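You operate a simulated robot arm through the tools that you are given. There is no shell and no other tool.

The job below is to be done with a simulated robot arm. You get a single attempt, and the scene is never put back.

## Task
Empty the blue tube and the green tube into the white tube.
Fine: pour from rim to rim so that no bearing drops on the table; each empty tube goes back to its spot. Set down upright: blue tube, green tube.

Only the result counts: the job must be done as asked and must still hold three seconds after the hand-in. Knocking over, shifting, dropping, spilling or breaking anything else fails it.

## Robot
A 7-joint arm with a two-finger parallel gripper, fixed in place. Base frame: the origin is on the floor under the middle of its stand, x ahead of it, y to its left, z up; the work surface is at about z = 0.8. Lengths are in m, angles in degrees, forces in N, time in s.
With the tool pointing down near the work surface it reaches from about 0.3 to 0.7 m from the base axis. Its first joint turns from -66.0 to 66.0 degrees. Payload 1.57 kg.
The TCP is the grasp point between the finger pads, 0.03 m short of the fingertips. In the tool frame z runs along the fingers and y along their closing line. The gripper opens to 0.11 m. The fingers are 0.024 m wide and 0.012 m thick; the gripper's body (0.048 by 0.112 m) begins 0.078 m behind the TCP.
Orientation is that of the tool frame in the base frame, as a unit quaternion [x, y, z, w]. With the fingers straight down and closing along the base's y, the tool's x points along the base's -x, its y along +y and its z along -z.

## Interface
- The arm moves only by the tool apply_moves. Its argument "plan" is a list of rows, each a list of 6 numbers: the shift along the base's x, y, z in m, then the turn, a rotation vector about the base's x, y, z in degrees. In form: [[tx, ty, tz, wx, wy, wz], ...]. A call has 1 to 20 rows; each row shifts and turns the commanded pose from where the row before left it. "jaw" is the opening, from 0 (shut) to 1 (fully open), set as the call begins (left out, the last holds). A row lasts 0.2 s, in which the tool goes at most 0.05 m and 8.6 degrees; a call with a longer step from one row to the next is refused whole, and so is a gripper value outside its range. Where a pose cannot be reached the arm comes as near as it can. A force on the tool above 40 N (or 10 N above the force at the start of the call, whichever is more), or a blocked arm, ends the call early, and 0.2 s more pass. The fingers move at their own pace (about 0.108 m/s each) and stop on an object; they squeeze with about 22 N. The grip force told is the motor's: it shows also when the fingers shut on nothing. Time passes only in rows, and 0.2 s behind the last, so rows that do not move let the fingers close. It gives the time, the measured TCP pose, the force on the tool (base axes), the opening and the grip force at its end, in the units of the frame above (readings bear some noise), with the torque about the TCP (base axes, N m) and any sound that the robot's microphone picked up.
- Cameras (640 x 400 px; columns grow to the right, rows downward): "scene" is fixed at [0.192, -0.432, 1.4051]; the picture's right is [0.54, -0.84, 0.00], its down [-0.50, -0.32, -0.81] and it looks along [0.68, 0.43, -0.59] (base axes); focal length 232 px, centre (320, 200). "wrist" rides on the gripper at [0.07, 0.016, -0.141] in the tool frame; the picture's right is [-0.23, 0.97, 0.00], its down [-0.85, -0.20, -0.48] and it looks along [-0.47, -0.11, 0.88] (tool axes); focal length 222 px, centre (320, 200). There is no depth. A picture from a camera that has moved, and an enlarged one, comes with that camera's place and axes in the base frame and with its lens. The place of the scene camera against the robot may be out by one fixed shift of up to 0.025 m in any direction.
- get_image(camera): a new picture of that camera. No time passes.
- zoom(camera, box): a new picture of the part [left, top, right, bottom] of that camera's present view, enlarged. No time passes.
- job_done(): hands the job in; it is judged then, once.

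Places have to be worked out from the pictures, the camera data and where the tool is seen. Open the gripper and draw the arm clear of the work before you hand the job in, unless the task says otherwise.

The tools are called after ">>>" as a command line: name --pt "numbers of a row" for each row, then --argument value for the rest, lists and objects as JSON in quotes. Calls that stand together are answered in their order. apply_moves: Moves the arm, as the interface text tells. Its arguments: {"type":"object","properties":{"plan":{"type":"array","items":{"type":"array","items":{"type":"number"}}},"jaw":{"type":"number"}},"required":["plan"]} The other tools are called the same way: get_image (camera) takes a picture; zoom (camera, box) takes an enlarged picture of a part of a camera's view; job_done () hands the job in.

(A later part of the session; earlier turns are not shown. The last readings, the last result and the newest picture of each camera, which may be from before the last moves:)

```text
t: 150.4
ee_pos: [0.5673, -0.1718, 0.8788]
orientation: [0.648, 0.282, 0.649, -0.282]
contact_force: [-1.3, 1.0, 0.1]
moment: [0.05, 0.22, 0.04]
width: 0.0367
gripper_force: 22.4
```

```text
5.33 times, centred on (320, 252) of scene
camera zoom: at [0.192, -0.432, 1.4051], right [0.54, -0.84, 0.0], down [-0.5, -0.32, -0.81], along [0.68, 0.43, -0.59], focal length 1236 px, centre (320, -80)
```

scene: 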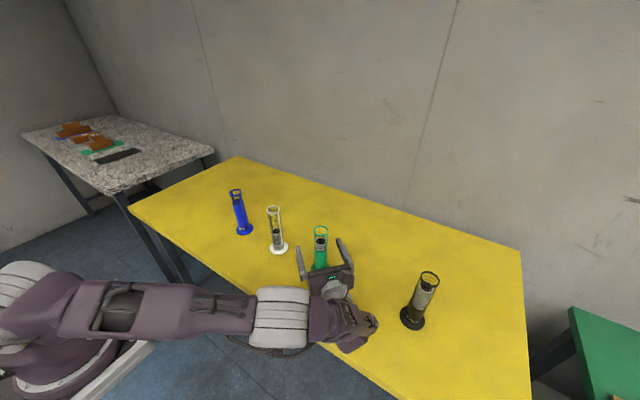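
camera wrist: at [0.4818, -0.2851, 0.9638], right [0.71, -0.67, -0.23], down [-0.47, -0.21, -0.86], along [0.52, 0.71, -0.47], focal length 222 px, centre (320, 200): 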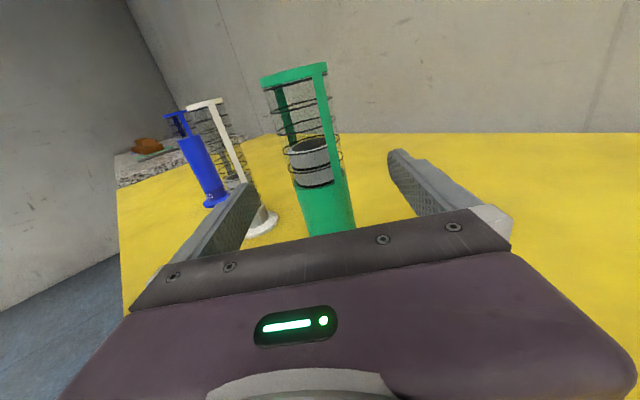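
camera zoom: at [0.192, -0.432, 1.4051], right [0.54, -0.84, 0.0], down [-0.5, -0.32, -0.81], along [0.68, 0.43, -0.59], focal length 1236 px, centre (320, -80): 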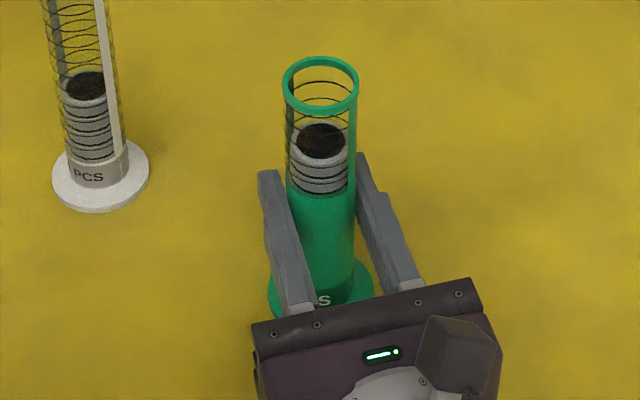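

Green is held (width 0.0367), shifted by about 2 mm as the jaws closed, which I'll undo when setting it back. Lifting with gentle ramps to avoid slip.

>>> apply_moves --pt "0 0 0.004 0 0 0" --pt "0 0 0.01 0 0 0" --pt "0 0 0.018 0 0 0" --pt "0 0 0.025 0 0 0" --pt "0 0 0.028 0 0 0" --pt "0 0 0.028 0 0 0" --pt "0 0 0.028 0 0 0" --pt "0 0 0.025 0 0 0" --pt "0 0 0.018 0 0 0" --pt "0 0 0.01 0 0 0" --pt "0 0 0.004 0 0 0" --pt "0 0 0 0 0 0"

>>> zoom --camera "wrist" --box '[180, 30, 460, 240]'

>>> get_image --camera "scene"

```text
t: 153.0
ee_pos: [0.5666, -0.1716, 1.0759]
orientation: [0.649, 0.28, 0.65, -0.28]
contact_force: [0.2, -0.1, -2.8]
moment: [-0.01, 0.02, -0.03]
width: 0.0372
gripper_force: 21.9
```

```text
1.90 times, centred on (320, 135) of wrist
camera zoom: at [0.4821, -0.2864, 1.1472], right [0.71, -0.67, -0.23], down [-0.47, -0.21, -0.86], along [0.52, 0.71, -0.47], focal length 423 px, centre (320, 324)
```

zoom: 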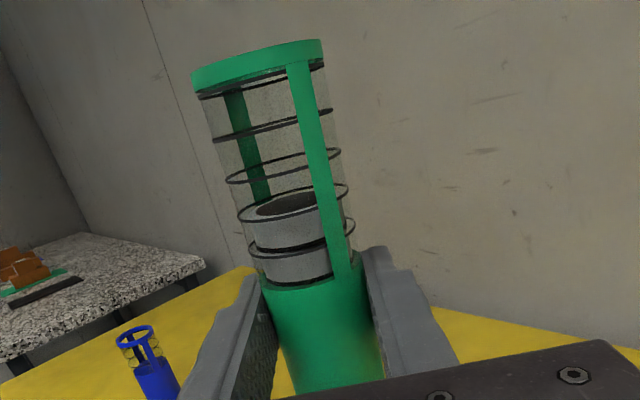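

```text
taken
```

scene: 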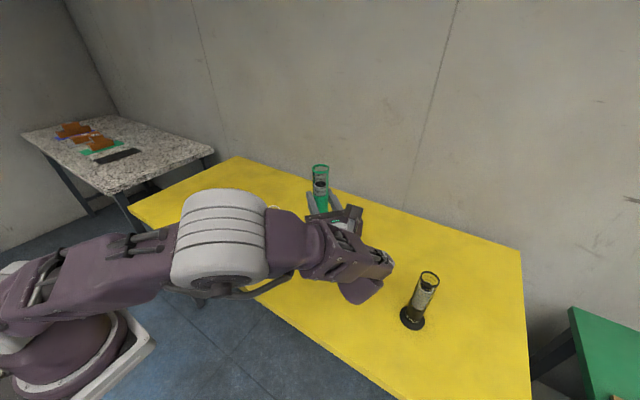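

The tube slid down about 1 cm in the grip during the lift. I'll wait a moment without moving to see whether it keeps creeping.

>>> apply_moves --pt "0 0 0 0 0 0" --pt "0 0 0 0 0 0" --pt "0 0 0 0 0 0" --pt "0 0 0 0 0 0" --pt "0 0 0 0 0 0"

>>> zoom --camera "wrist" --box '[180, 30, 460, 240]'

```text
t: 154.2
ee_pos: [0.5668, -0.1731, 1.0757]
orientation: [0.648, 0.281, 0.65, -0.281]
contact_force: [0.0, 0.1, -2.9]
moment: [0.01, 0.01, 0.01]
width: 0.0372
gripper_force: 22.1
```

```text
1.90 times, centred on (320, 135) of wrist
camera zoom: at [0.4821, -0.2865, 1.147], right [0.71, -0.67, -0.23], down [-0.47, -0.21, -0.86], along [0.52, 0.71, -0.47], focal length 423 px, centre (320, 324)
```

zoom: 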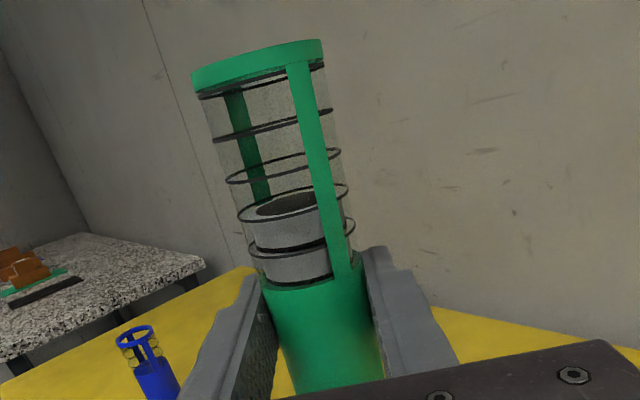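

The grip is steady now, and from the picture the rim sits about 0.082 m above the TCP. I'll carry green gently to a stand-off beyond and to the right of white.

>>> apply_moves --pt "0.0039 0.0034 -0.0012 0 0 0" --pt "0.0098 0.0084 -0.003 0 0 0" --pt "0.0156 0.0135 -0.0048 0 0 0" --pt "0.0195 0.0168 -0.006 0 0 0" --pt "0.0195 0.0168 -0.006 0 0 0" --pt "0.0156 0.0135 -0.0048 0 0 0" --pt "0.0098 0.0084 -0.003 0 0 0" --pt "0.0039 0.0034 -0.0012 0 0 0" --pt "0 0 0 0 0 0"

>>> zoom --camera "wrist" --box '[180, 30, 460, 240]'

>>> get_image --camera "scene"

```text
t: 156.2
ee_pos: [0.663, -0.0887, 1.0477]
orientation: [0.648, 0.281, 0.649, -0.281]
contact_force: [0.4, -1.1, -3.1]
moment: [0.0, 0.04, -0.02]
width: 0.0374
gripper_force: 22.1
```

```text
1.90 times, centred on (320, 135) of wrist
camera zoom: at [0.5793, -0.2028, 1.1173], right [0.71, -0.67, -0.23], down [-0.47, -0.21, -0.86], along [0.52, 0.71, -0.47], focal length 423 px, centre (320, 324)
```

zoom: 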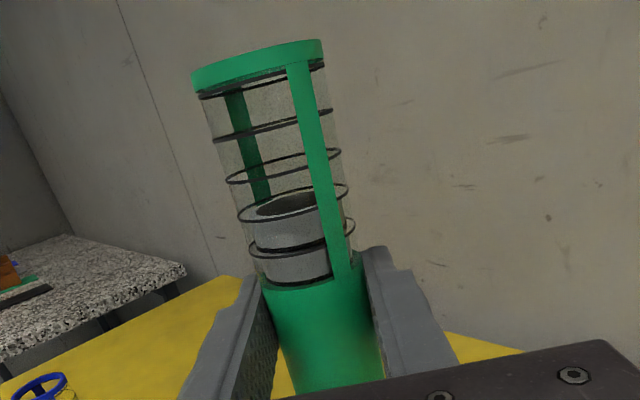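

```text
taken
```

scene: 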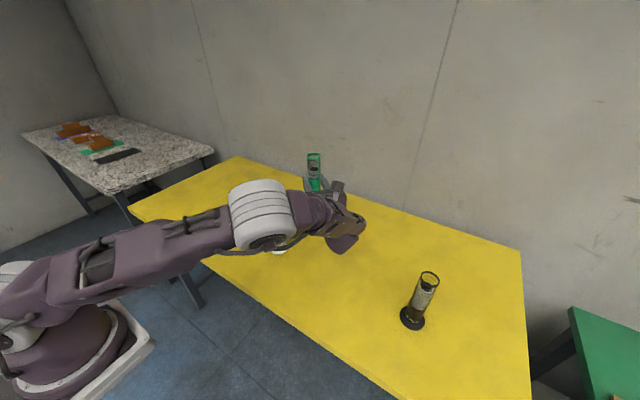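

No further slip. Tilting green gently to 85°.

>>> apply_moves --pt "0 0 0 -2.05 -2.19 0" --pt "0 0 0 -4.1 -4.38 0" --pt "0 0 0 -5.47 -5.84 0" --pt "0 0 0 -5.47 -5.84 0" --pt "0 0 0 -5.47 -5.84 0" --pt "0 0 0 -5.47 -5.84 0" --pt "0 0 0 -5.47 -5.84 0" --pt "0 0 0 -5.47 -5.84 0" --pt "0 0 0 -5.47 -5.84 0" --pt "0 0 0 -5.47 -5.84 0" --pt "0 0 0 -4.1 -4.38 0" --pt "0 0 0 -2.74 -2.92 0" --pt "0 0 0 -1.37 -1.46 0" --pt "0 0 0 0 0 0"

>>> get_image --camera "wrist"

>>> get_image --camera "scene"

```text
t: 159.2
ee_pos: [0.6637, -0.0871, 1.0467]
orientation: [0.288, 0.645, 0.669, 0.232]
contact_force: [0.0, 0.0, -3.1]
moment: [0.04, 0.04, 0.0]
width: 0.0374
gripper_force: 22.0
```

```text
taken
camera wrist: at [0.518, -0.1444, 1.0695], right [0.23, -0.21, 0.95], down [0.28, -0.92, -0.27], along [0.93, 0.33, -0.15], focal length 222 px, centre (320, 200)
```

wrist: 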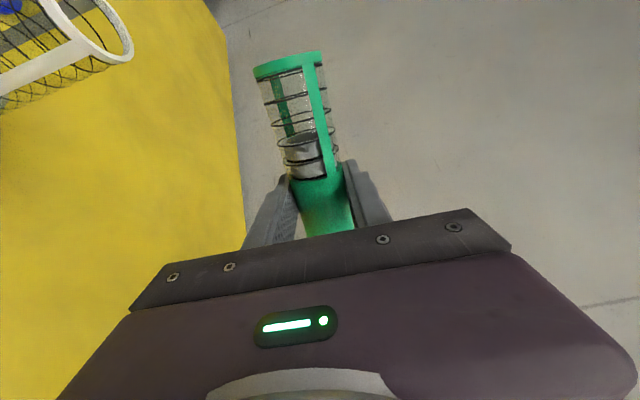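

```text
taken
```

scene: 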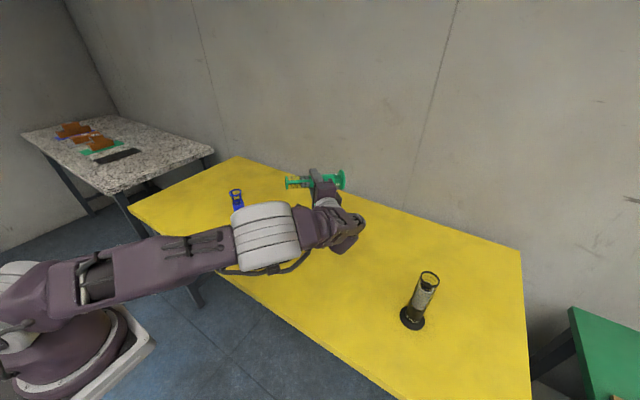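

Tilt is 85° with the bearings held. I'll bring the lip toward white's near rim, leaving about 12 mm of height gap, and then measure.

>>> apply_moves --pt "-0.0022 0.0018 -0.006 0 0 0" --pt "-0.0055 0.0045 -0.012 0 0 0" --pt "-0.0066 0.0054 -0.0156 0 0 0" --pt "-0.0055 0.0046 -0.012 0 0 0" --pt "-0.0022 0.0018 -0.006 0 0 0" --pt "0 0 0 0 0 0"

>>> get_image --camera "wrist"

>>> zoom --camera "wrist" --box '[180, 0, 340, 100]'

>>> zoom --camera "scene" --box '[230, 160, 360, 280]'

```text
t: 160.6
ee_pos: [0.6417, -0.0675, 0.9933]
orientation: [0.287, 0.645, 0.669, 0.232]
contact_force: [0.3, 0.6, -3.4]
moment: [0.05, 0.04, -0.02]
width: 0.0371
gripper_force: 21.7
```

```text
taken
camera wrist: at [0.4956, -0.1257, 1.0178], right [0.23, -0.21, 0.95], down [0.28, -0.92, -0.27], along [0.93, 0.33, -0.15], focal length 222 px, centre (320, 200)
```

wrist: 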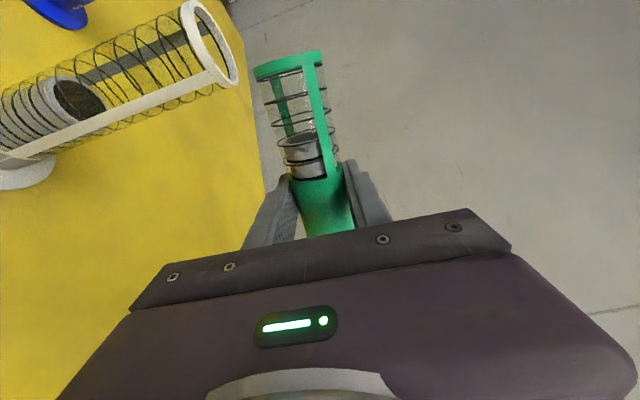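

```text
4.00 times, centred on (260, 50) of wrist
camera zoom: at [0.4956, -0.1257, 1.0178], right [0.23, -0.21, 0.95], down [0.28, -0.92, -0.27], along [0.93, 0.33, -0.15], focal length 888 px, centre (560, 800)
```

zoom: 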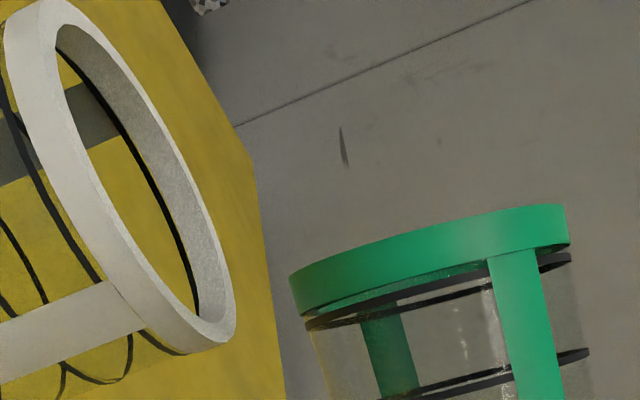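

```text
3.33 times, centred on (295, 220) of scene
camera zoom: at [0.1921, -0.432, 1.4051], right [0.54, -0.84, 0.0], down [-0.5, -0.32, -0.81], along [0.68, 0.43, -0.59], focal length 772 px, centre (403, 133)
```

zoom: 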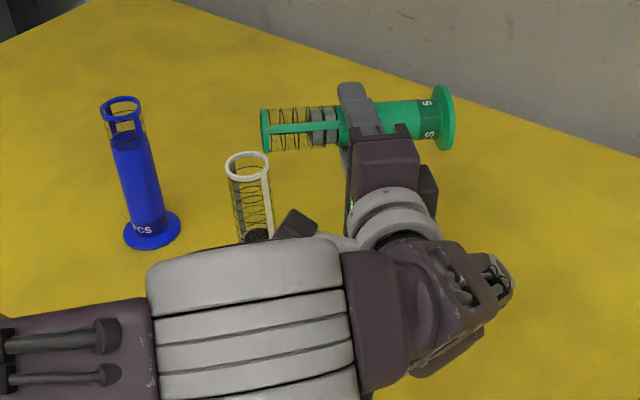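

The lip sits about 13 mm above white's near rim as planned. I'll zoom the scene view for a precise sideways check.

>>> zoom --camera "scene" --box '[268, 186, 308, 226]'

>>> zoom --camera "scene" --box '[300, 180, 370, 220]'

```text
10.00 times, centred on (288, 206) of scene
camera zoom: at [0.1921, -0.432, 1.4051], right [0.54, -0.84, 0.0], down [-0.5, -0.32, -0.81], along [0.68, 0.43, -0.59], focal length 2317 px, centre (640, 140)
```

zoom: 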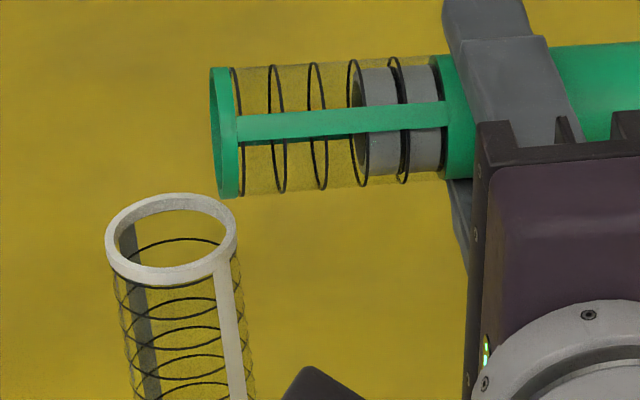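

```text
9.14 times, centred on (335, 200) of scene
camera zoom: at [0.1921, -0.432, 1.4051], right [0.54, -0.84, 0.0], down [-0.5, -0.32, -0.81], along [0.68, 0.43, -0.59], focal length 2119 px, centre (183, 200)
```

zoom: 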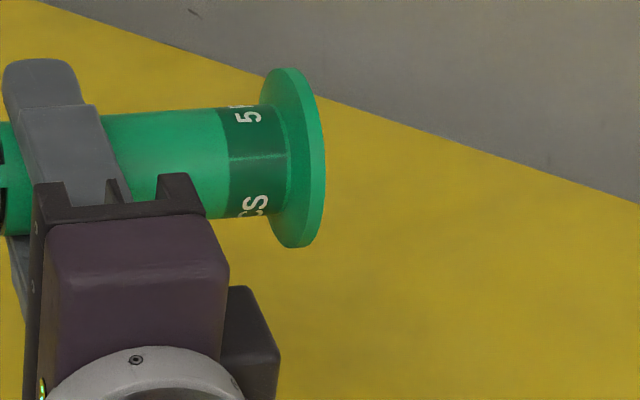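

I want a finer look at white's rim relative to the camera, so I'll zoom on it in the wrist view.

>>> zoom --camera "wrist" --box '[180, 0, 250, 90]'

>>> zoom --camera "wrist" --box '[245, 40, 345, 120]'

```text
4.44 times, centred on (215, 45) of wrist
camera zoom: at [0.4956, -0.1257, 1.0178], right [0.23, -0.21, 0.95], down [0.28, -0.92, -0.27], along [0.93, 0.33, -0.15], focal length 987 px, centre (787, 889)
```

zoom: 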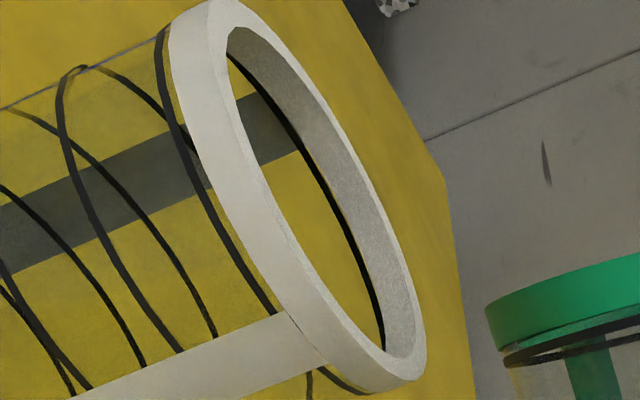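

```text
5.00 times, centred on (295, 80) of wrist
camera zoom: at [0.4956, -0.1257, 1.0178], right [0.23, -0.21, 0.95], down [0.28, -0.92, -0.27], along [0.93, 0.33, -0.15], focal length 1111 px, centre (445, 800)
```

zoom: 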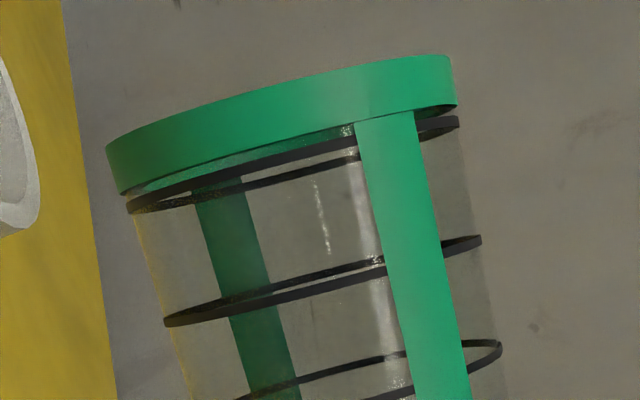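

Combining both views: the lip is 13 mm above white's rim, about 5 mm deeper over the mouth than I want for this faster-sliding stack, and 2 mm off along the tool axis. I'll correct these and lower to a 5 mm gap.

>>> apply_moves --pt "0.0011 -0.0024 -0.003 0 0 0" --pt "0.0011 -0.0025 -0.003 0 0 0" --pt "0 0 -0.0021 0 0 0" --pt "0 0 0 0 0 0"

>>> zoom --camera "wrist" --box '[180, 0, 340, 100]'

>>> zoom --camera "scene" --box '[268, 186, 308, 226]'

```text
t: 161.6
ee_pos: [0.645, -0.0734, 0.9867]
orientation: [0.288, 0.646, 0.668, 0.231]
contact_force: [-0.5, 0.4, -1.8]
moment: [0.04, 0.02, 0.02]
width: 0.0373
gripper_force: 21.9
```

```text
4.00 times, centred on (260, 50) of wrist
camera zoom: at [0.4987, -0.1313, 1.0098], right [0.23, -0.21, 0.95], down [0.28, -0.92, -0.27], along [0.93, 0.33, -0.15], focal length 888 px, centre (560, 800)
```

zoom: 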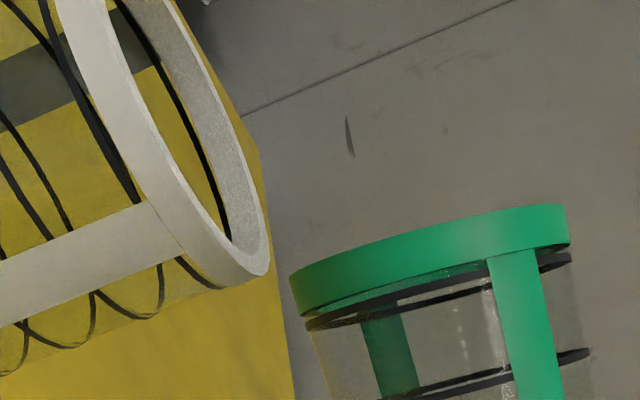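

```text
10.00 times, centred on (288, 206) of scene
camera zoom: at [0.1921, -0.432, 1.4051], right [0.54, -0.84, 0.0], down [-0.5, -0.32, -0.81], along [0.68, 0.43, -0.59], focal length 2317 px, centre (640, 140)
```

zoom: 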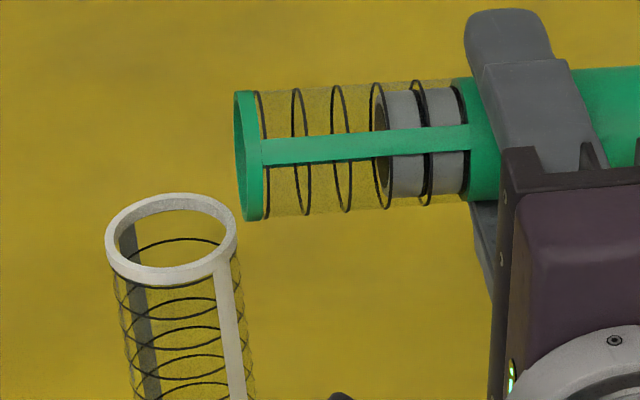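

The lip is about 2 mm too far back now, by both views. I'll nudge it forward 2 mm and look once more.

>>> apply_moves --pt "-0.0015 0.0014 0.0005 0 0 0" --pt "0 0 0 0 0 0" --pt "0 0 0 0 0 0"

>>> zoom --camera "wrist" --box '[180, 0, 340, 100]'

>>> zoom --camera "scene" --box '[268, 186, 308, 226]'

```text
t: 162.4
ee_pos: [0.6427, -0.0741, 0.9871]
orientation: [0.288, 0.645, 0.669, 0.232]
contact_force: [-0.1, 0.1, -3.8]
moment: [0.01, 0.1, 0.0]
width: 0.0368
gripper_force: 21.4
```

```text
4.00 times, centred on (260, 50) of wrist
camera zoom: at [0.497, -0.1301, 1.0103], right [0.23, -0.21, 0.95], down [0.28, -0.92, -0.27], along [0.93, 0.33, -0.15], focal length 888 px, centre (560, 800)
```

zoom: 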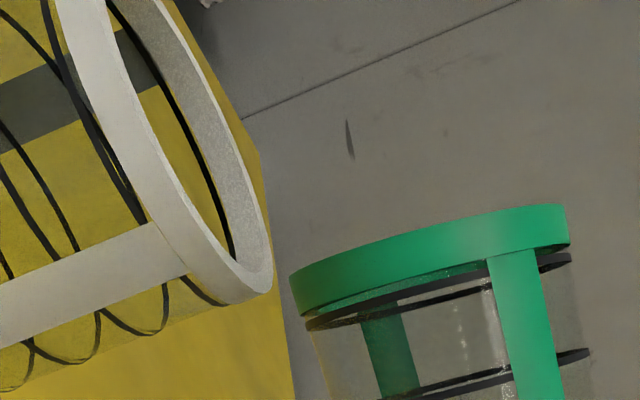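

```text
10.00 times, centred on (288, 206) of scene
camera zoom: at [0.1921, -0.432, 1.4051], right [0.54, -0.84, 0.0], down [-0.5, -0.32, -0.81], along [0.68, 0.43, -0.59], focal length 2317 px, centre (640, 140)
```

zoom: 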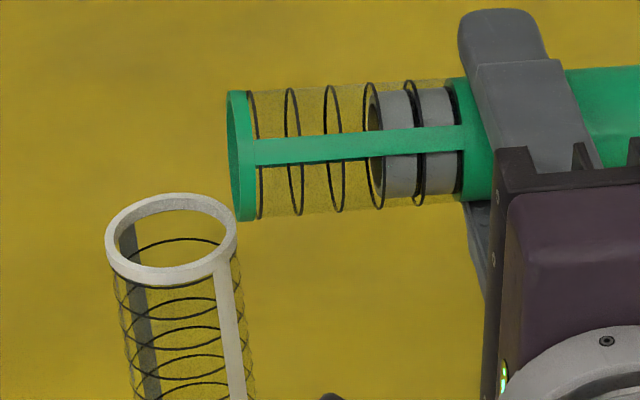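

Alignment looks right: lip at white's near edge with a gap of about 4–5 mm. Now pouring green at a moderate rate, pivoting about the lip.

>>> apply_moves --pt "-0.0007 0.0007 0 0 0 0" --pt "-0.0005 0.0005 0.0044 -2.054 -2.188 0" --pt "-0.0007 0.0007 0.0044 -2.054 -2.188 0" --pt "-0.0009 0.0008 0.0043 -2.054 -2.188 0" --pt "-0.001 0.001 0.0042 -2.054 -2.188 0" --pt "-0.0012 0.0011 0.0041 -2.054 -2.188 0" --pt "-0.0014 0.0013 0.0041 -2.054 -2.188 0" --pt "-0.0015 0.0014 0.004 -2.054 -2.188 0" --pt "-0.0017 0.0016 0.0038 -2.054 -2.188 0" --pt "-0.0018 0.0017 0.0037 -2.054 -2.188 0" --pt "-0.0019 0.0018 0.0036 -2.054 -2.188 0" --pt "-0.0021 0.0019 0.0034 -2.054 -2.188 0" --pt "-0.0022 0.0021 0.0033 -2.054 -2.188 0" --pt "-0.0023 0.0022 0.0031 -2.054 -2.188 0" --pt "-0.0024 0.0023 0.0029 -2.054 -2.188 0" --pt "-0.0026 0.0024 0.0028 -2.054 -2.188 0" --pt "-0.0027 0.0025 0.0026 -2.054 -2.188 0" --pt "-0.0027 0.0026 0.0024 -2.054 -2.188 0" --pt "-0.0028 0.0027 0.0022 -2.054 -2.188 0" --pt "-0.0029 0.0027 0.002 -2.054 -2.188 0"

>>> zoom --camera "scene" --box '[230, 150, 360, 270]'

>>> get_image --camera "wrist"

```text
t: 166.6
ee_pos: [0.6076, -0.0377, 1.0524]
orientation: [-0.055, 0.706, 0.477, 0.521]
contact_force: [0.5, -1.0, -3.0]
moment: [0.0, 0.05, 0.0]
width: 0.0371
gripper_force: 21.8
```

```text
3.33 times, centred on (295, 210) of scene
camera zoom: at [0.1921, -0.432, 1.4051], right [0.54, -0.84, 0.0], down [-0.5, -0.32, -0.81], along [0.68, 0.43, -0.59], focal length 772 px, centre (403, 167)
```

zoom: 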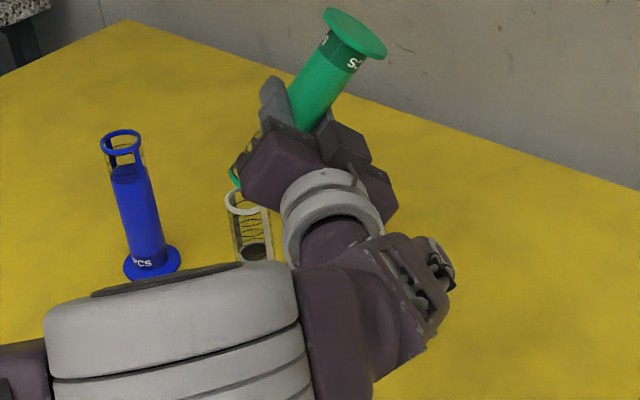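

```text
taken
camera wrist: at [0.47, -0.1041, 1.0081], right [-0.46, 0.43, 0.78], down [0.17, -0.82, 0.55], along [0.87, 0.39, 0.3], focal length 222 px, centre (320, 200)
```

wrist: 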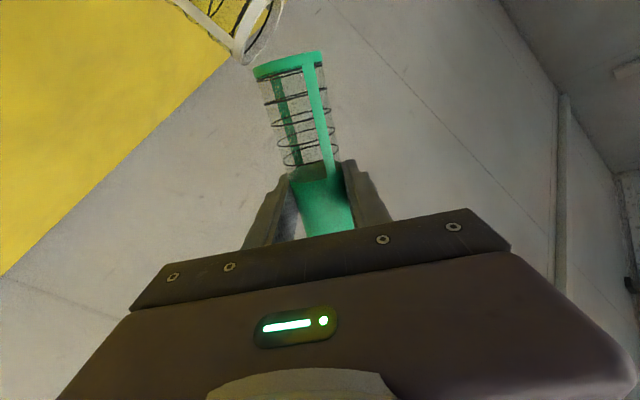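

Green looks empty in the wrist view. I'll zoom to check both tubes and the table for any stray bearing.

>>> zoom --camera "wrist" --box '[160, 0, 360, 190]'

>>> zoom --camera "scene" --box '[268, 190, 308, 240]'

>>> get_image --camera "scene"

```text
2.11 times, centred on (260, 95) of wrist
camera zoom: at [0.47, -0.1041, 1.0081], right [-0.46, 0.43, 0.78], down [0.17, -0.82, 0.55], along [0.87, 0.39, 0.3], focal length 468 px, centre (446, 421)
```

zoom: 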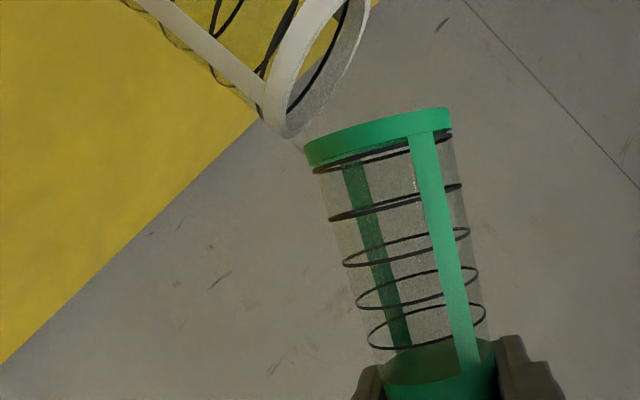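

```text
8.00 times, centred on (288, 215) of scene
camera zoom: at [0.1921, -0.432, 1.4051], right [0.54, -0.84, 0.0], down [-0.5, -0.32, -0.81], along [0.68, 0.43, -0.59], focal length 1854 px, centre (576, 80)
```

zoom: 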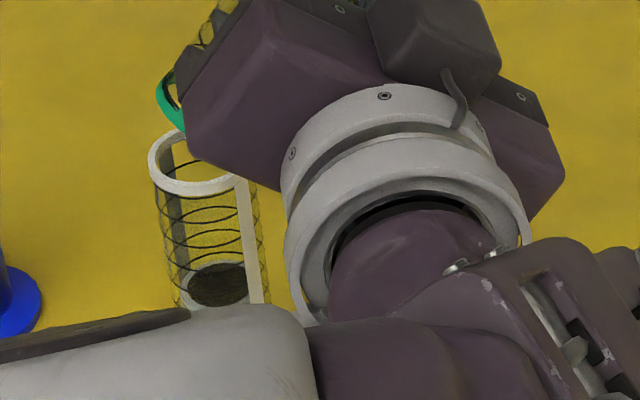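

```text
taken
```

scene: 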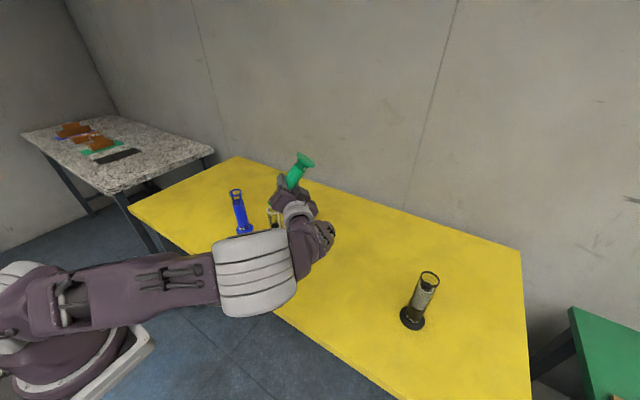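

Green is empty and white's stack has risen to about seven, with nothing visible on the table. I'll lift green away from white and roll it back upright gently.

>>> apply_moves --pt "0.0037 -0.0035 0.0068 0 0 0" --pt "0.0094 -0.0088 0.0169 0 0 0" --pt "0.0112 -0.0106 0.0202 0 0 0" --pt "0.0094 -0.0088 0.0169 0 0 0" --pt "0.0037 -0.0036 0.0068 0 0 0" --pt "0 0 0 2.054 2.188 0" --pt "0 0 0 4.108 4.376 0" --pt "0 0 0 5.477 5.835 0" --pt "0 0 0 5.477 5.835 0" --pt "0 0 0 5.477 5.835 0" --pt "0 0 0 5.477 5.835 0" --pt "0 0 0 5.477 5.835 0" --pt "0 0 0 5.477 5.835 0" --pt "0 0 0 5.477 5.835 0" --pt "0 0 0 5.477 5.835 0" --pt "0 0 0 2.738 2.918 0" --pt "0 0 0 0 0 0"

>>> apply_moves --pt "0 0 0 2.738 2.918 0" --pt "0 0 0 5.477 5.835 0" --pt "0 0 0 5.477 5.835 0" --pt "0 0 0 5.477 5.835 0" --pt "0 0 0 5.477 5.835 0" --pt "0 0 0 5.477 5.835 0" --pt "0 0 0 5.477 5.835 0" --pt "0 0 0 2.738 2.918 0" --pt "0 0 0 0.685 0.729 0" --pt "0 0 0 0 0 0"

>>> get_image --camera "wrist"

>>> get_image --camera "scene"

```text
t: 170.2
ee_pos: [0.6457, -0.0738, 1.1207]
orientation: [0.396, 0.585, 0.699, 0.111]
contact_force: [-0.4, 0.4, -3.0]
moment: [0.03, 0.07, 0.03]
width: 0.0368
gripper_force: 21.7
```

```text
t: 172.4
ee_pos: [0.6443, -0.0748, 1.1202]
orientation: [0.628, 0.323, 0.668, -0.233]
contact_force: [-0.1, 0.0, -2.6]
moment: [0.01, 0.02, -0.05]
width: 0.037
gripper_force: 22.2
```

```text
taken
camera wrist: at [0.5519, -0.1821, 1.1926], right [0.72, -0.68, -0.09], down [-0.38, -0.29, -0.88], along [0.57, 0.67, -0.47], focal length 222 px, centre (320, 200)
```

wrist: 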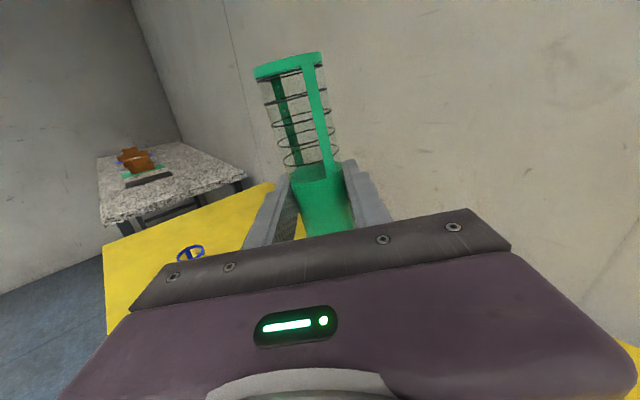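

```text
taken
```

scene: 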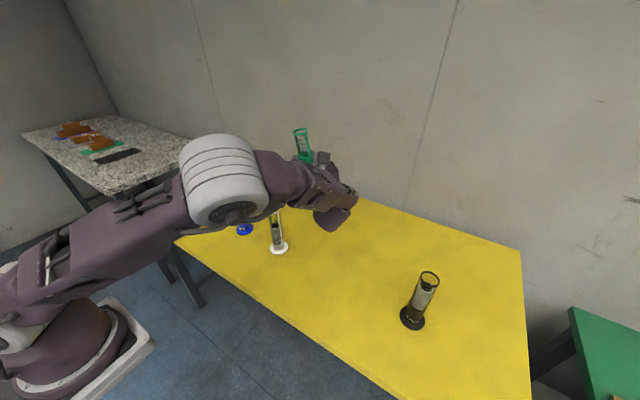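

About 8° of roll remains. I'll finish it and carry green back above its original spot.

>>> apply_moves --pt "0 0 0 2.81 2.99 0" --pt "0 0 0 2.81 2.99 0" --pt "-0.0023 -0.0029 -0.0015 0 0 0" --pt "-0.0061 -0.0079 -0.004 0 0 0" --pt "-0.0099 -0.0128 -0.0065 0 0 0" --pt "-0.013 -0.0167 -0.0085 0 0 0" --pt "-0.0137 -0.0177 -0.009 0 0 0" --pt "-0.013 -0.0167 -0.0085 0 0 0" --pt "-0.0099 -0.0128 -0.0065 0 0 0" --pt "-0.0061 -0.0079 -0.004 0 0 0" --pt "-0.0023 -0.0029 -0.0015 0 0 0" --pt "0 0 0 0 0 0"

>>> zoom --camera "wrist" --box '[180, 30, 460, 240]'

>>> get_image --camera "scene"

```text
t: 175.0
ee_pos: [0.5682, -0.1747, 1.0703]
orientation: [0.649, 0.279, 0.649, -0.281]
contact_force: [0.5, 0.2, -3.0]
moment: [-0.02, 0.0, 0.01]
width: 0.037
gripper_force: 21.6
```

```text
1.90 times, centred on (320, 135) of wrist
camera zoom: at [0.4831, -0.2874, 1.1404], right [0.71, -0.67, -0.23], down [-0.47, -0.21, -0.86], along [0.52, 0.71, -0.46], focal length 423 px, centre (320, 324)
```

zoom: 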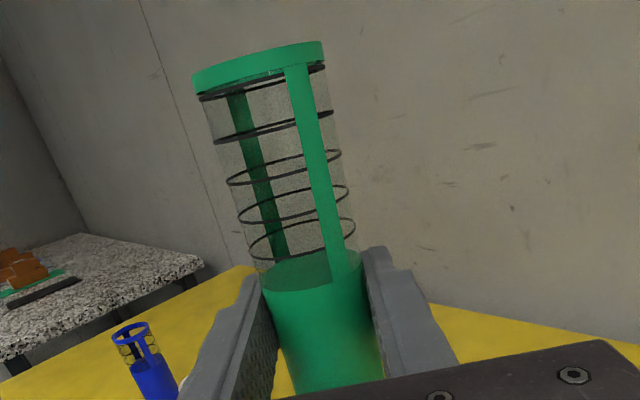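

```text
taken
```

scene: 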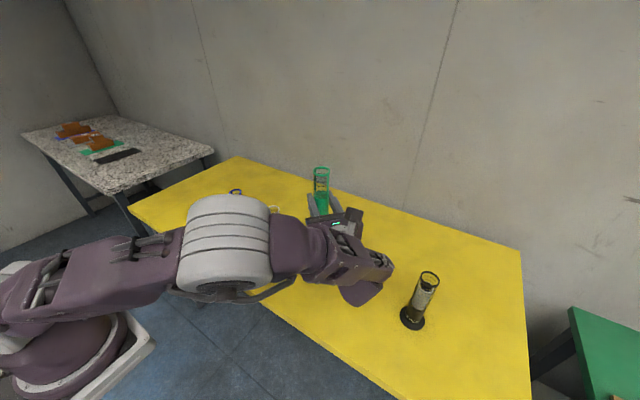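

No further slip and green stays upright. Lowering gently to just above the table.

>>> apply_moves --pt "0 0.0005 -0.004 0 0 0" --pt "0 0.0005 -0.01 0 0 0" --pt "0 0 -0.018 0 0 0" --pt "0 0 -0.024 0 0 0" --pt "0 0 -0.026 0 0 0" --pt "0 0 -0.026 0 0 0" --pt "0 0 -0.024 0 0 0" --pt "0 0 -0.018 0 0 0" --pt "0 0 -0.012 0 0 0" --pt "0 0 -0.008 0 0 0" --pt "0 0 -0.004 0 0 0" --pt "0 0 0 0 0 0"

>>> zoom --camera "wrist" --box '[180, 30, 460, 240]'

>>> zoom --camera "scene" --box '[290, 215, 350, 290]'

```text
t: 177.6
ee_pos: [0.5685, -0.1705, 0.8959]
orientation: [0.649, 0.279, 0.649, -0.282]
contact_force: [-0.1, 0.0, -3.6]
moment: [-0.03, -0.03, -0.01]
width: 0.0371
gripper_force: 21.8
```

```text
1.90 times, centred on (320, 135) of wrist
camera zoom: at [0.4835, -0.2856, 0.9665], right [0.71, -0.67, -0.23], down [-0.47, -0.21, -0.86], along [0.52, 0.71, -0.46], focal length 423 px, centre (320, 324)
```

zoom: 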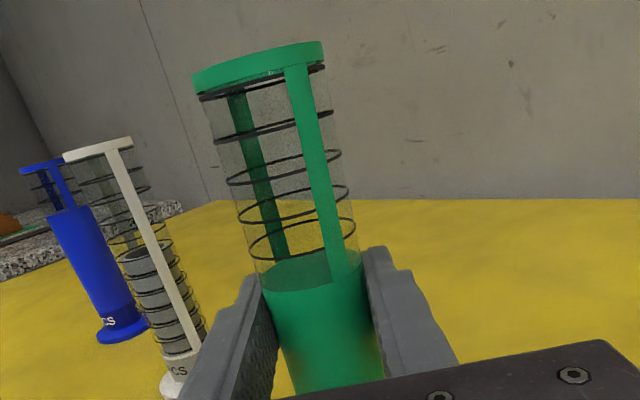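

```text
5.33 times, centred on (320, 252) of scene
camera zoom: at [0.1921, -0.432, 1.4051], right [0.54, -0.84, 0.0], down [-0.5, -0.32, -0.81], along [0.68, 0.43, -0.59], focal length 1236 px, centre (320, -80)
```

zoom: 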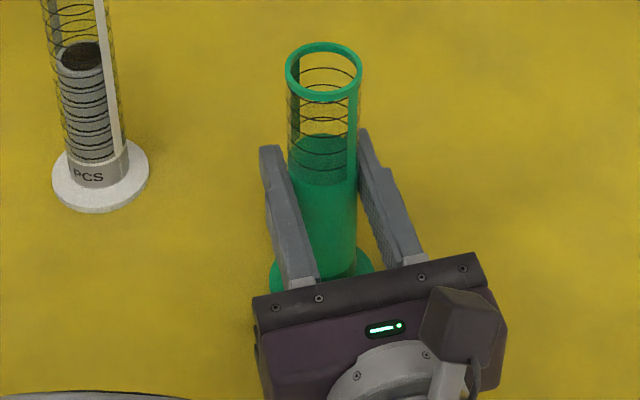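

White now shows seven bearings, and green's rim lines up with its original image position. The base is about 7 mm up, so I'll lower in small steps and watch the force.

>>> apply_moves --pt "0 0 -0.002 0 0 0" --pt "0 0 -0.002 0 0 0" --pt "0 0 0 0 0 0"

>>> apply_moves --pt "0 0 -0.0015 0 0 0" --pt "0 0 0 0 0 0"

```text
t: 178.4
ee_pos: [0.5679, -0.1715, 0.8924]
orientation: [0.649, 0.278, 0.65, -0.28]
contact_force: [0.4, 0.0, -2.7]
moment: [-0.02, -0.01, -0.01]
width: 0.0371
gripper_force: 21.9
```

```text
t: 179.0
ee_pos: [0.5688, -0.171, 0.8904]
orientation: [0.649, 0.278, 0.65, -0.281]
contact_force: [-0.9, -0.3, -3.1]
moment: [-0.01, -0.01, 0.02]
width: 0.0376
gripper_force: 22.1
```

Still hanging free (force about -3 N). I'll continue down in 1 mm steps.

>>> apply_moves --pt "0 0 -0.001 0 0 0" --pt "0 0 0 0 0 0"

>>> apply_moves --pt "0 0 -0.001 0 0 0" --pt "0 0 0 0 0 0"

```text
t: 179.6
ee_pos: [0.5678, -0.1725, 0.8897]
orientation: [0.649, 0.278, 0.65, -0.281]
contact_force: [1.2, -0.4, -3.2]
moment: [0.0, 0.02, 0.01]
width: 0.0369
gripper_force: 22.2
```

```text
t: 180.2
ee_pos: [0.5674, -0.1714, 0.8878]
orientation: [0.649, 0.279, 0.649, -0.281]
contact_force: [-0.1, -0.1, -2.8]
moment: [-0.02, 0.04, 0.02]
width: 0.0368
gripper_force: 22.2
```

>>> apply_moves --pt "0 0 -0.001 0 0 0" --pt "0 0 0 0 0 0"

>>> zoom --camera "scene" --box '[290, 215, 350, 290]'

```text
t: 180.8
ee_pos: [0.568, -0.1714, 0.8881]
orientation: [0.649, 0.279, 0.65, -0.281]
contact_force: [-0.9, -0.2, 0.3]
moment: [-0.09, 0.02, 0.02]
width: 0.037
gripper_force: 21.9
```

```text
5.33 times, centred on (320, 252) of scene
camera zoom: at [0.192, -0.432, 1.4051], right [0.54, -0.84, 0.0], down [-0.5, -0.32, -0.81], along [0.68, 0.43, -0.59], focal length 1236 px, centre (320, -80)
```

zoom: 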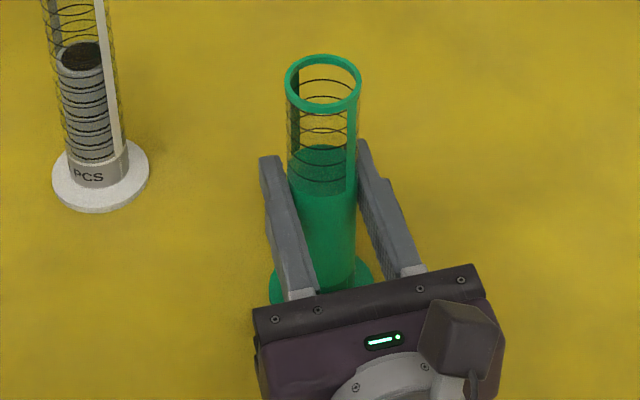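

The table now carries the tube's weight (force near zero), and the rim matches its original image position. Opening the gripper.

>>> apply_moves --pt "0 0 0 0 0 0" --pt "0 0 0 0 0 0" --pt "0 0 0 0 0 0" --pt "0 0 0 0 0 0" --jaw 1

>>> get_image --camera "wrist"

>>> zoom --camera "scene" --box '[290, 215, 350, 290]'

```text
t: 181.8
ee_pos: [0.5684, -0.1722, 0.8879]
orientation: [0.649, 0.279, 0.65, -0.281]
contact_force: [1.1, 0.1, 0.3]
moment: [-0.02, 0.0, 0.0]
width: 0.1102
gripper_force: 0.1
```

```text
taken
camera wrist: at [0.4828, -0.2856, 0.9584], right [0.71, -0.67, -0.23], down [-0.47, -0.21, -0.86], along [0.52, 0.71, -0.46], focal length 222 px, centre (320, 200)
```

wrist: 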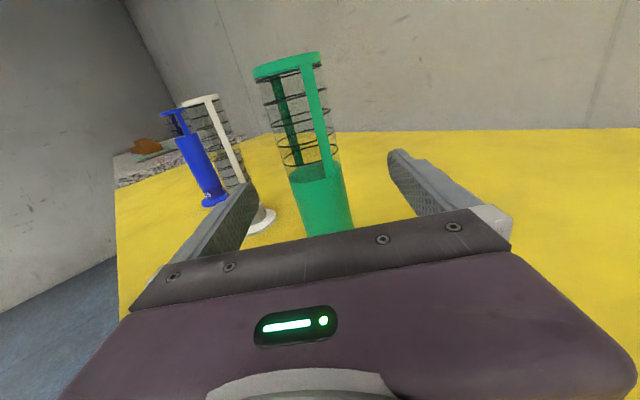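

```text
5.33 times, centred on (320, 252) of scene
camera zoom: at [0.192, -0.432, 1.4051], right [0.54, -0.84, 0.0], down [-0.5, -0.32, -0.81], along [0.68, 0.43, -0.59], focal length 1236 px, centre (320, -80)
```

zoom: 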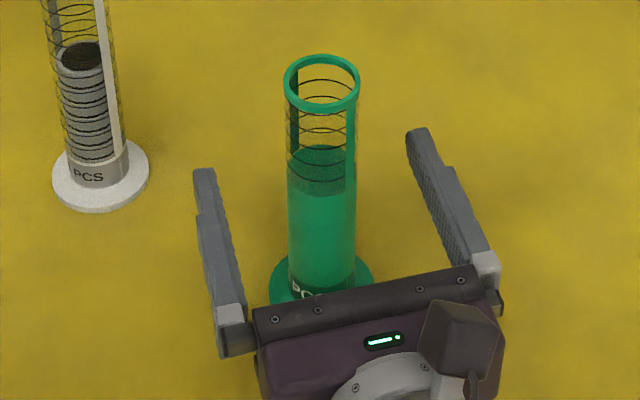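

Green stands upright by itself. I'll raise the gripper straight up and clear of it.

>>> apply_moves --pt "0 0 0.015 0 0 0" --pt "0 0 0.03 0 0 0" --pt "0 0 0.04 0 0 0" --pt "0 0 0.04 0 0 0" --pt "0 0 0.04 0 0 0" --pt "0 0 0.04 0 0 0" --pt "0 0 0.04 0 0 0" --pt "0 0 0.03 0 0 0" --pt "0 0 0 0 0 0"

>>> get_image --camera "scene"

>>> get_image --camera "wrist"

```text
t: 183.8
ee_pos: [0.5682, -0.1721, 1.1619]
orientation: [0.649, 0.279, 0.649, -0.281]
contact_force: [0.6, 1.4, -0.4]
moment: [-0.02, 0.03, 0.01]
width: 0.1102
gripper_force: 0.1
```

```text
taken
```

scene: 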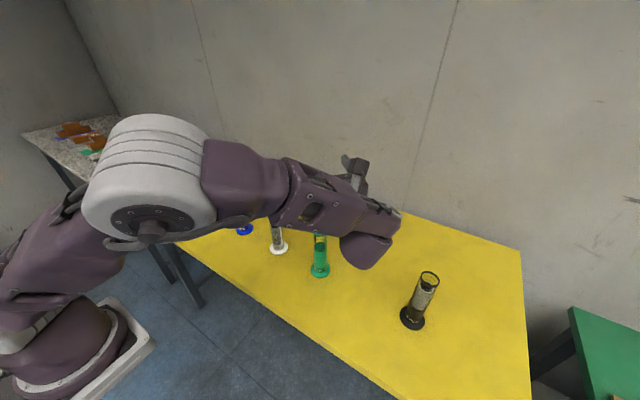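

```text
taken
camera wrist: at [0.483, -0.2859, 1.2329], right [0.71, -0.67, -0.23], down [-0.47, -0.21, -0.86], along [0.52, 0.71, -0.46], focal length 222 px, centre (320, 200)
```

wrist: 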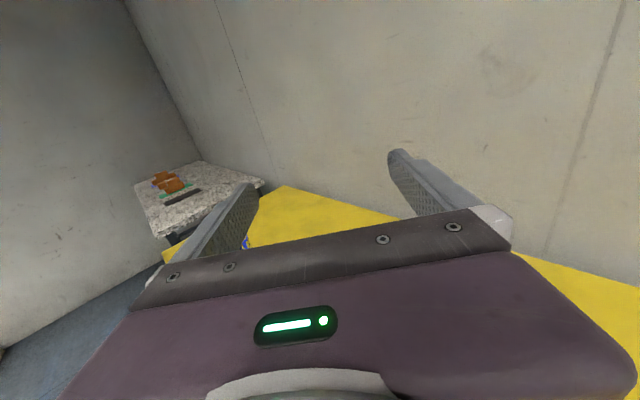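

Clear of the tubes. I'll unwind the roll and fold the arm back to its starting area so the whole table can be seen.

>>> apply_moves --pt "0 0 0.003 -5.6 -5.98 0" --pt "0 0 0.003 -5.6 -5.98 0" --pt "0 0 0 -5.6 -5.98 0" --pt "0 0 0 -5.6 -5.98 0" --pt "0 0 0 -5.6 -5.98 0" --pt "0 0 0 -5.6 -5.98 0" --pt "0 0 0 -5.6 -5.98 0" --pt "0 0 0 -5.6 -5.98 0" --pt "0 0 0 -5.6 -5.98 0" --pt "0 0 0 -5.6 -5.98 0" --pt "0 0 0 -5.6 -5.98 0" --pt "0 0 0 0 0 0"

>>> apply_moves --pt "0 0 0 -5.6 -5.98 0" --pt "0 0 0 -5.6 -5.98 0" --pt "0 0 0 -5.6 -5.98 0" --pt "0 0 0 -5.6 -5.98 0" --pt "0 0 0 -5.6 -5.98 0" --pt "0 0 0 -5.6 -5.98 0" --pt "0 0 0 -5.6 -5.98 0" --pt "0 0 0 -5.6 -5.98 0" --pt "0 0 0 -5.6 -5.98 0" --pt "0 0 0 -5.6 -5.98 0" --pt "0 0 0 -5.6 -5.98 0" --pt "0 0 0 0 0 0"

>>> apply_moves --pt "0 0 0 -6.11 5.66 0" --pt "0 0 0 -6.11 5.66 0" --pt "0 0 0 -6.11 5.66 0" --pt "0 0 0 -6.11 5.66 0" --pt "0 0 0 -6.11 5.66 0" --pt "0 0 0 -6.11 5.66 0" --pt "0 0 0 0 0 0"

```text
t: 186.4
ee_pos: [0.5681, -0.172, 1.1681]
orientation: [0.258, 0.656, 0.66, 0.261]
contact_force: [-0.7, -0.3, -0.4]
moment: [0.0, -0.01, 0.0]
width: 0.1102
gripper_force: 0.0
```

```text
t: 189.0
ee_pos: [0.5677, -0.1723, 1.1698]
orientation: [-0.284, 0.648, 0.281, 0.648]
contact_force: [0.1, -0.1, 0.6]
moment: [0.02, -0.02, -0.02]
width: 0.1099
gripper_force: 0.1
```

```text
t: 190.6
ee_pos: [0.5683, -0.1733, 1.1691]
orientation: [-0.376, 0.862, 0.136, 0.312]
contact_force: [0.5, 0.4, -0.3]
moment: [0.02, 0.02, 0.01]
width: 0.1099
gripper_force: 0.2
```

Back at 40° pitch. Next I'll yaw straight and then retract up toward the starting pose.

>>> apply_moves --pt "0 0.015 0.005 0 0 -5.9" --pt "0 0.015 0.005 0 0 -5.9" --pt "0 0.015 0.005 0 0 -5.9" --pt "0 0.015 0.005 0 0 -5.9" --pt "0 0.015 0.005 0 0 -5.9" --pt "0 0.015 0.005 0 0 -5.9" --pt "0 0.015 0.005 0 0 -5.9" --pt "0 0 0.005 0 0 -5.9" --pt "-0.02 0 0.01 0 8 0" --pt "-0.025 0 0.01 0 8 0" --pt "-0.025 0 0.01 0 8 0" --pt "-0.025 0 0.01 0 8 0" --pt "-0.025 0 0.01 0 8 0" --pt "-0.025 0 0 0 0 0" --pt "0 0 0 0 0 0"

>>> get_image --camera "scene"

>>> get_image --camera "wrist"

```text
t: 193.8
ee_pos: [0.4244, -0.0657, 1.2585]
orientation: [0.001, 1.0, -0.001, -0.001]
contact_force: [-0.1, 0.0, 0.1]
moment: [-0.02, -0.02, 0.0]
width: 0.11
gripper_force: 0.2
```

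```text
taken
```

scene: 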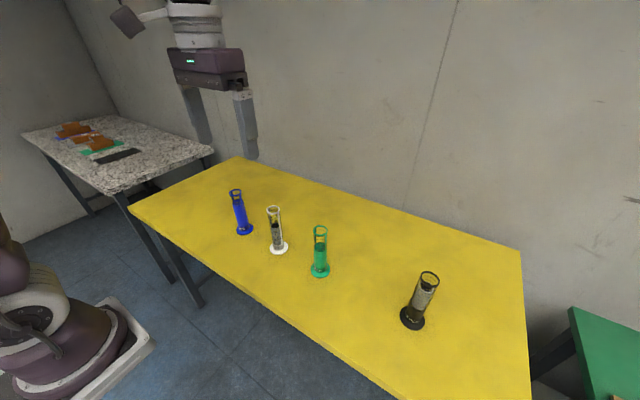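

```text
taken
camera wrist: at [0.3543, -0.0494, 1.4006], right [0.23, 0.97, 0.0], down [0.86, -0.2, 0.48], along [0.46, -0.11, -0.88], focal length 222 px, centre (320, 200)
```

wrist: 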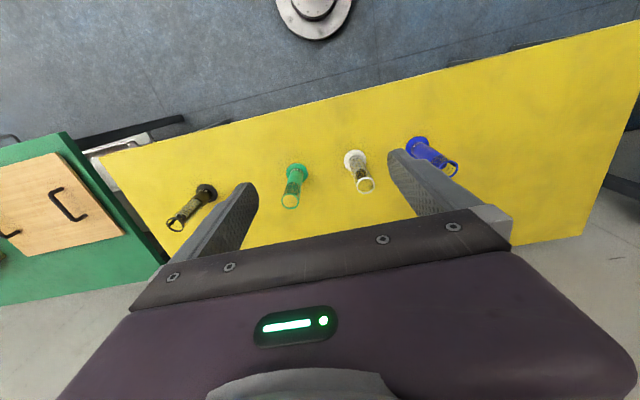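

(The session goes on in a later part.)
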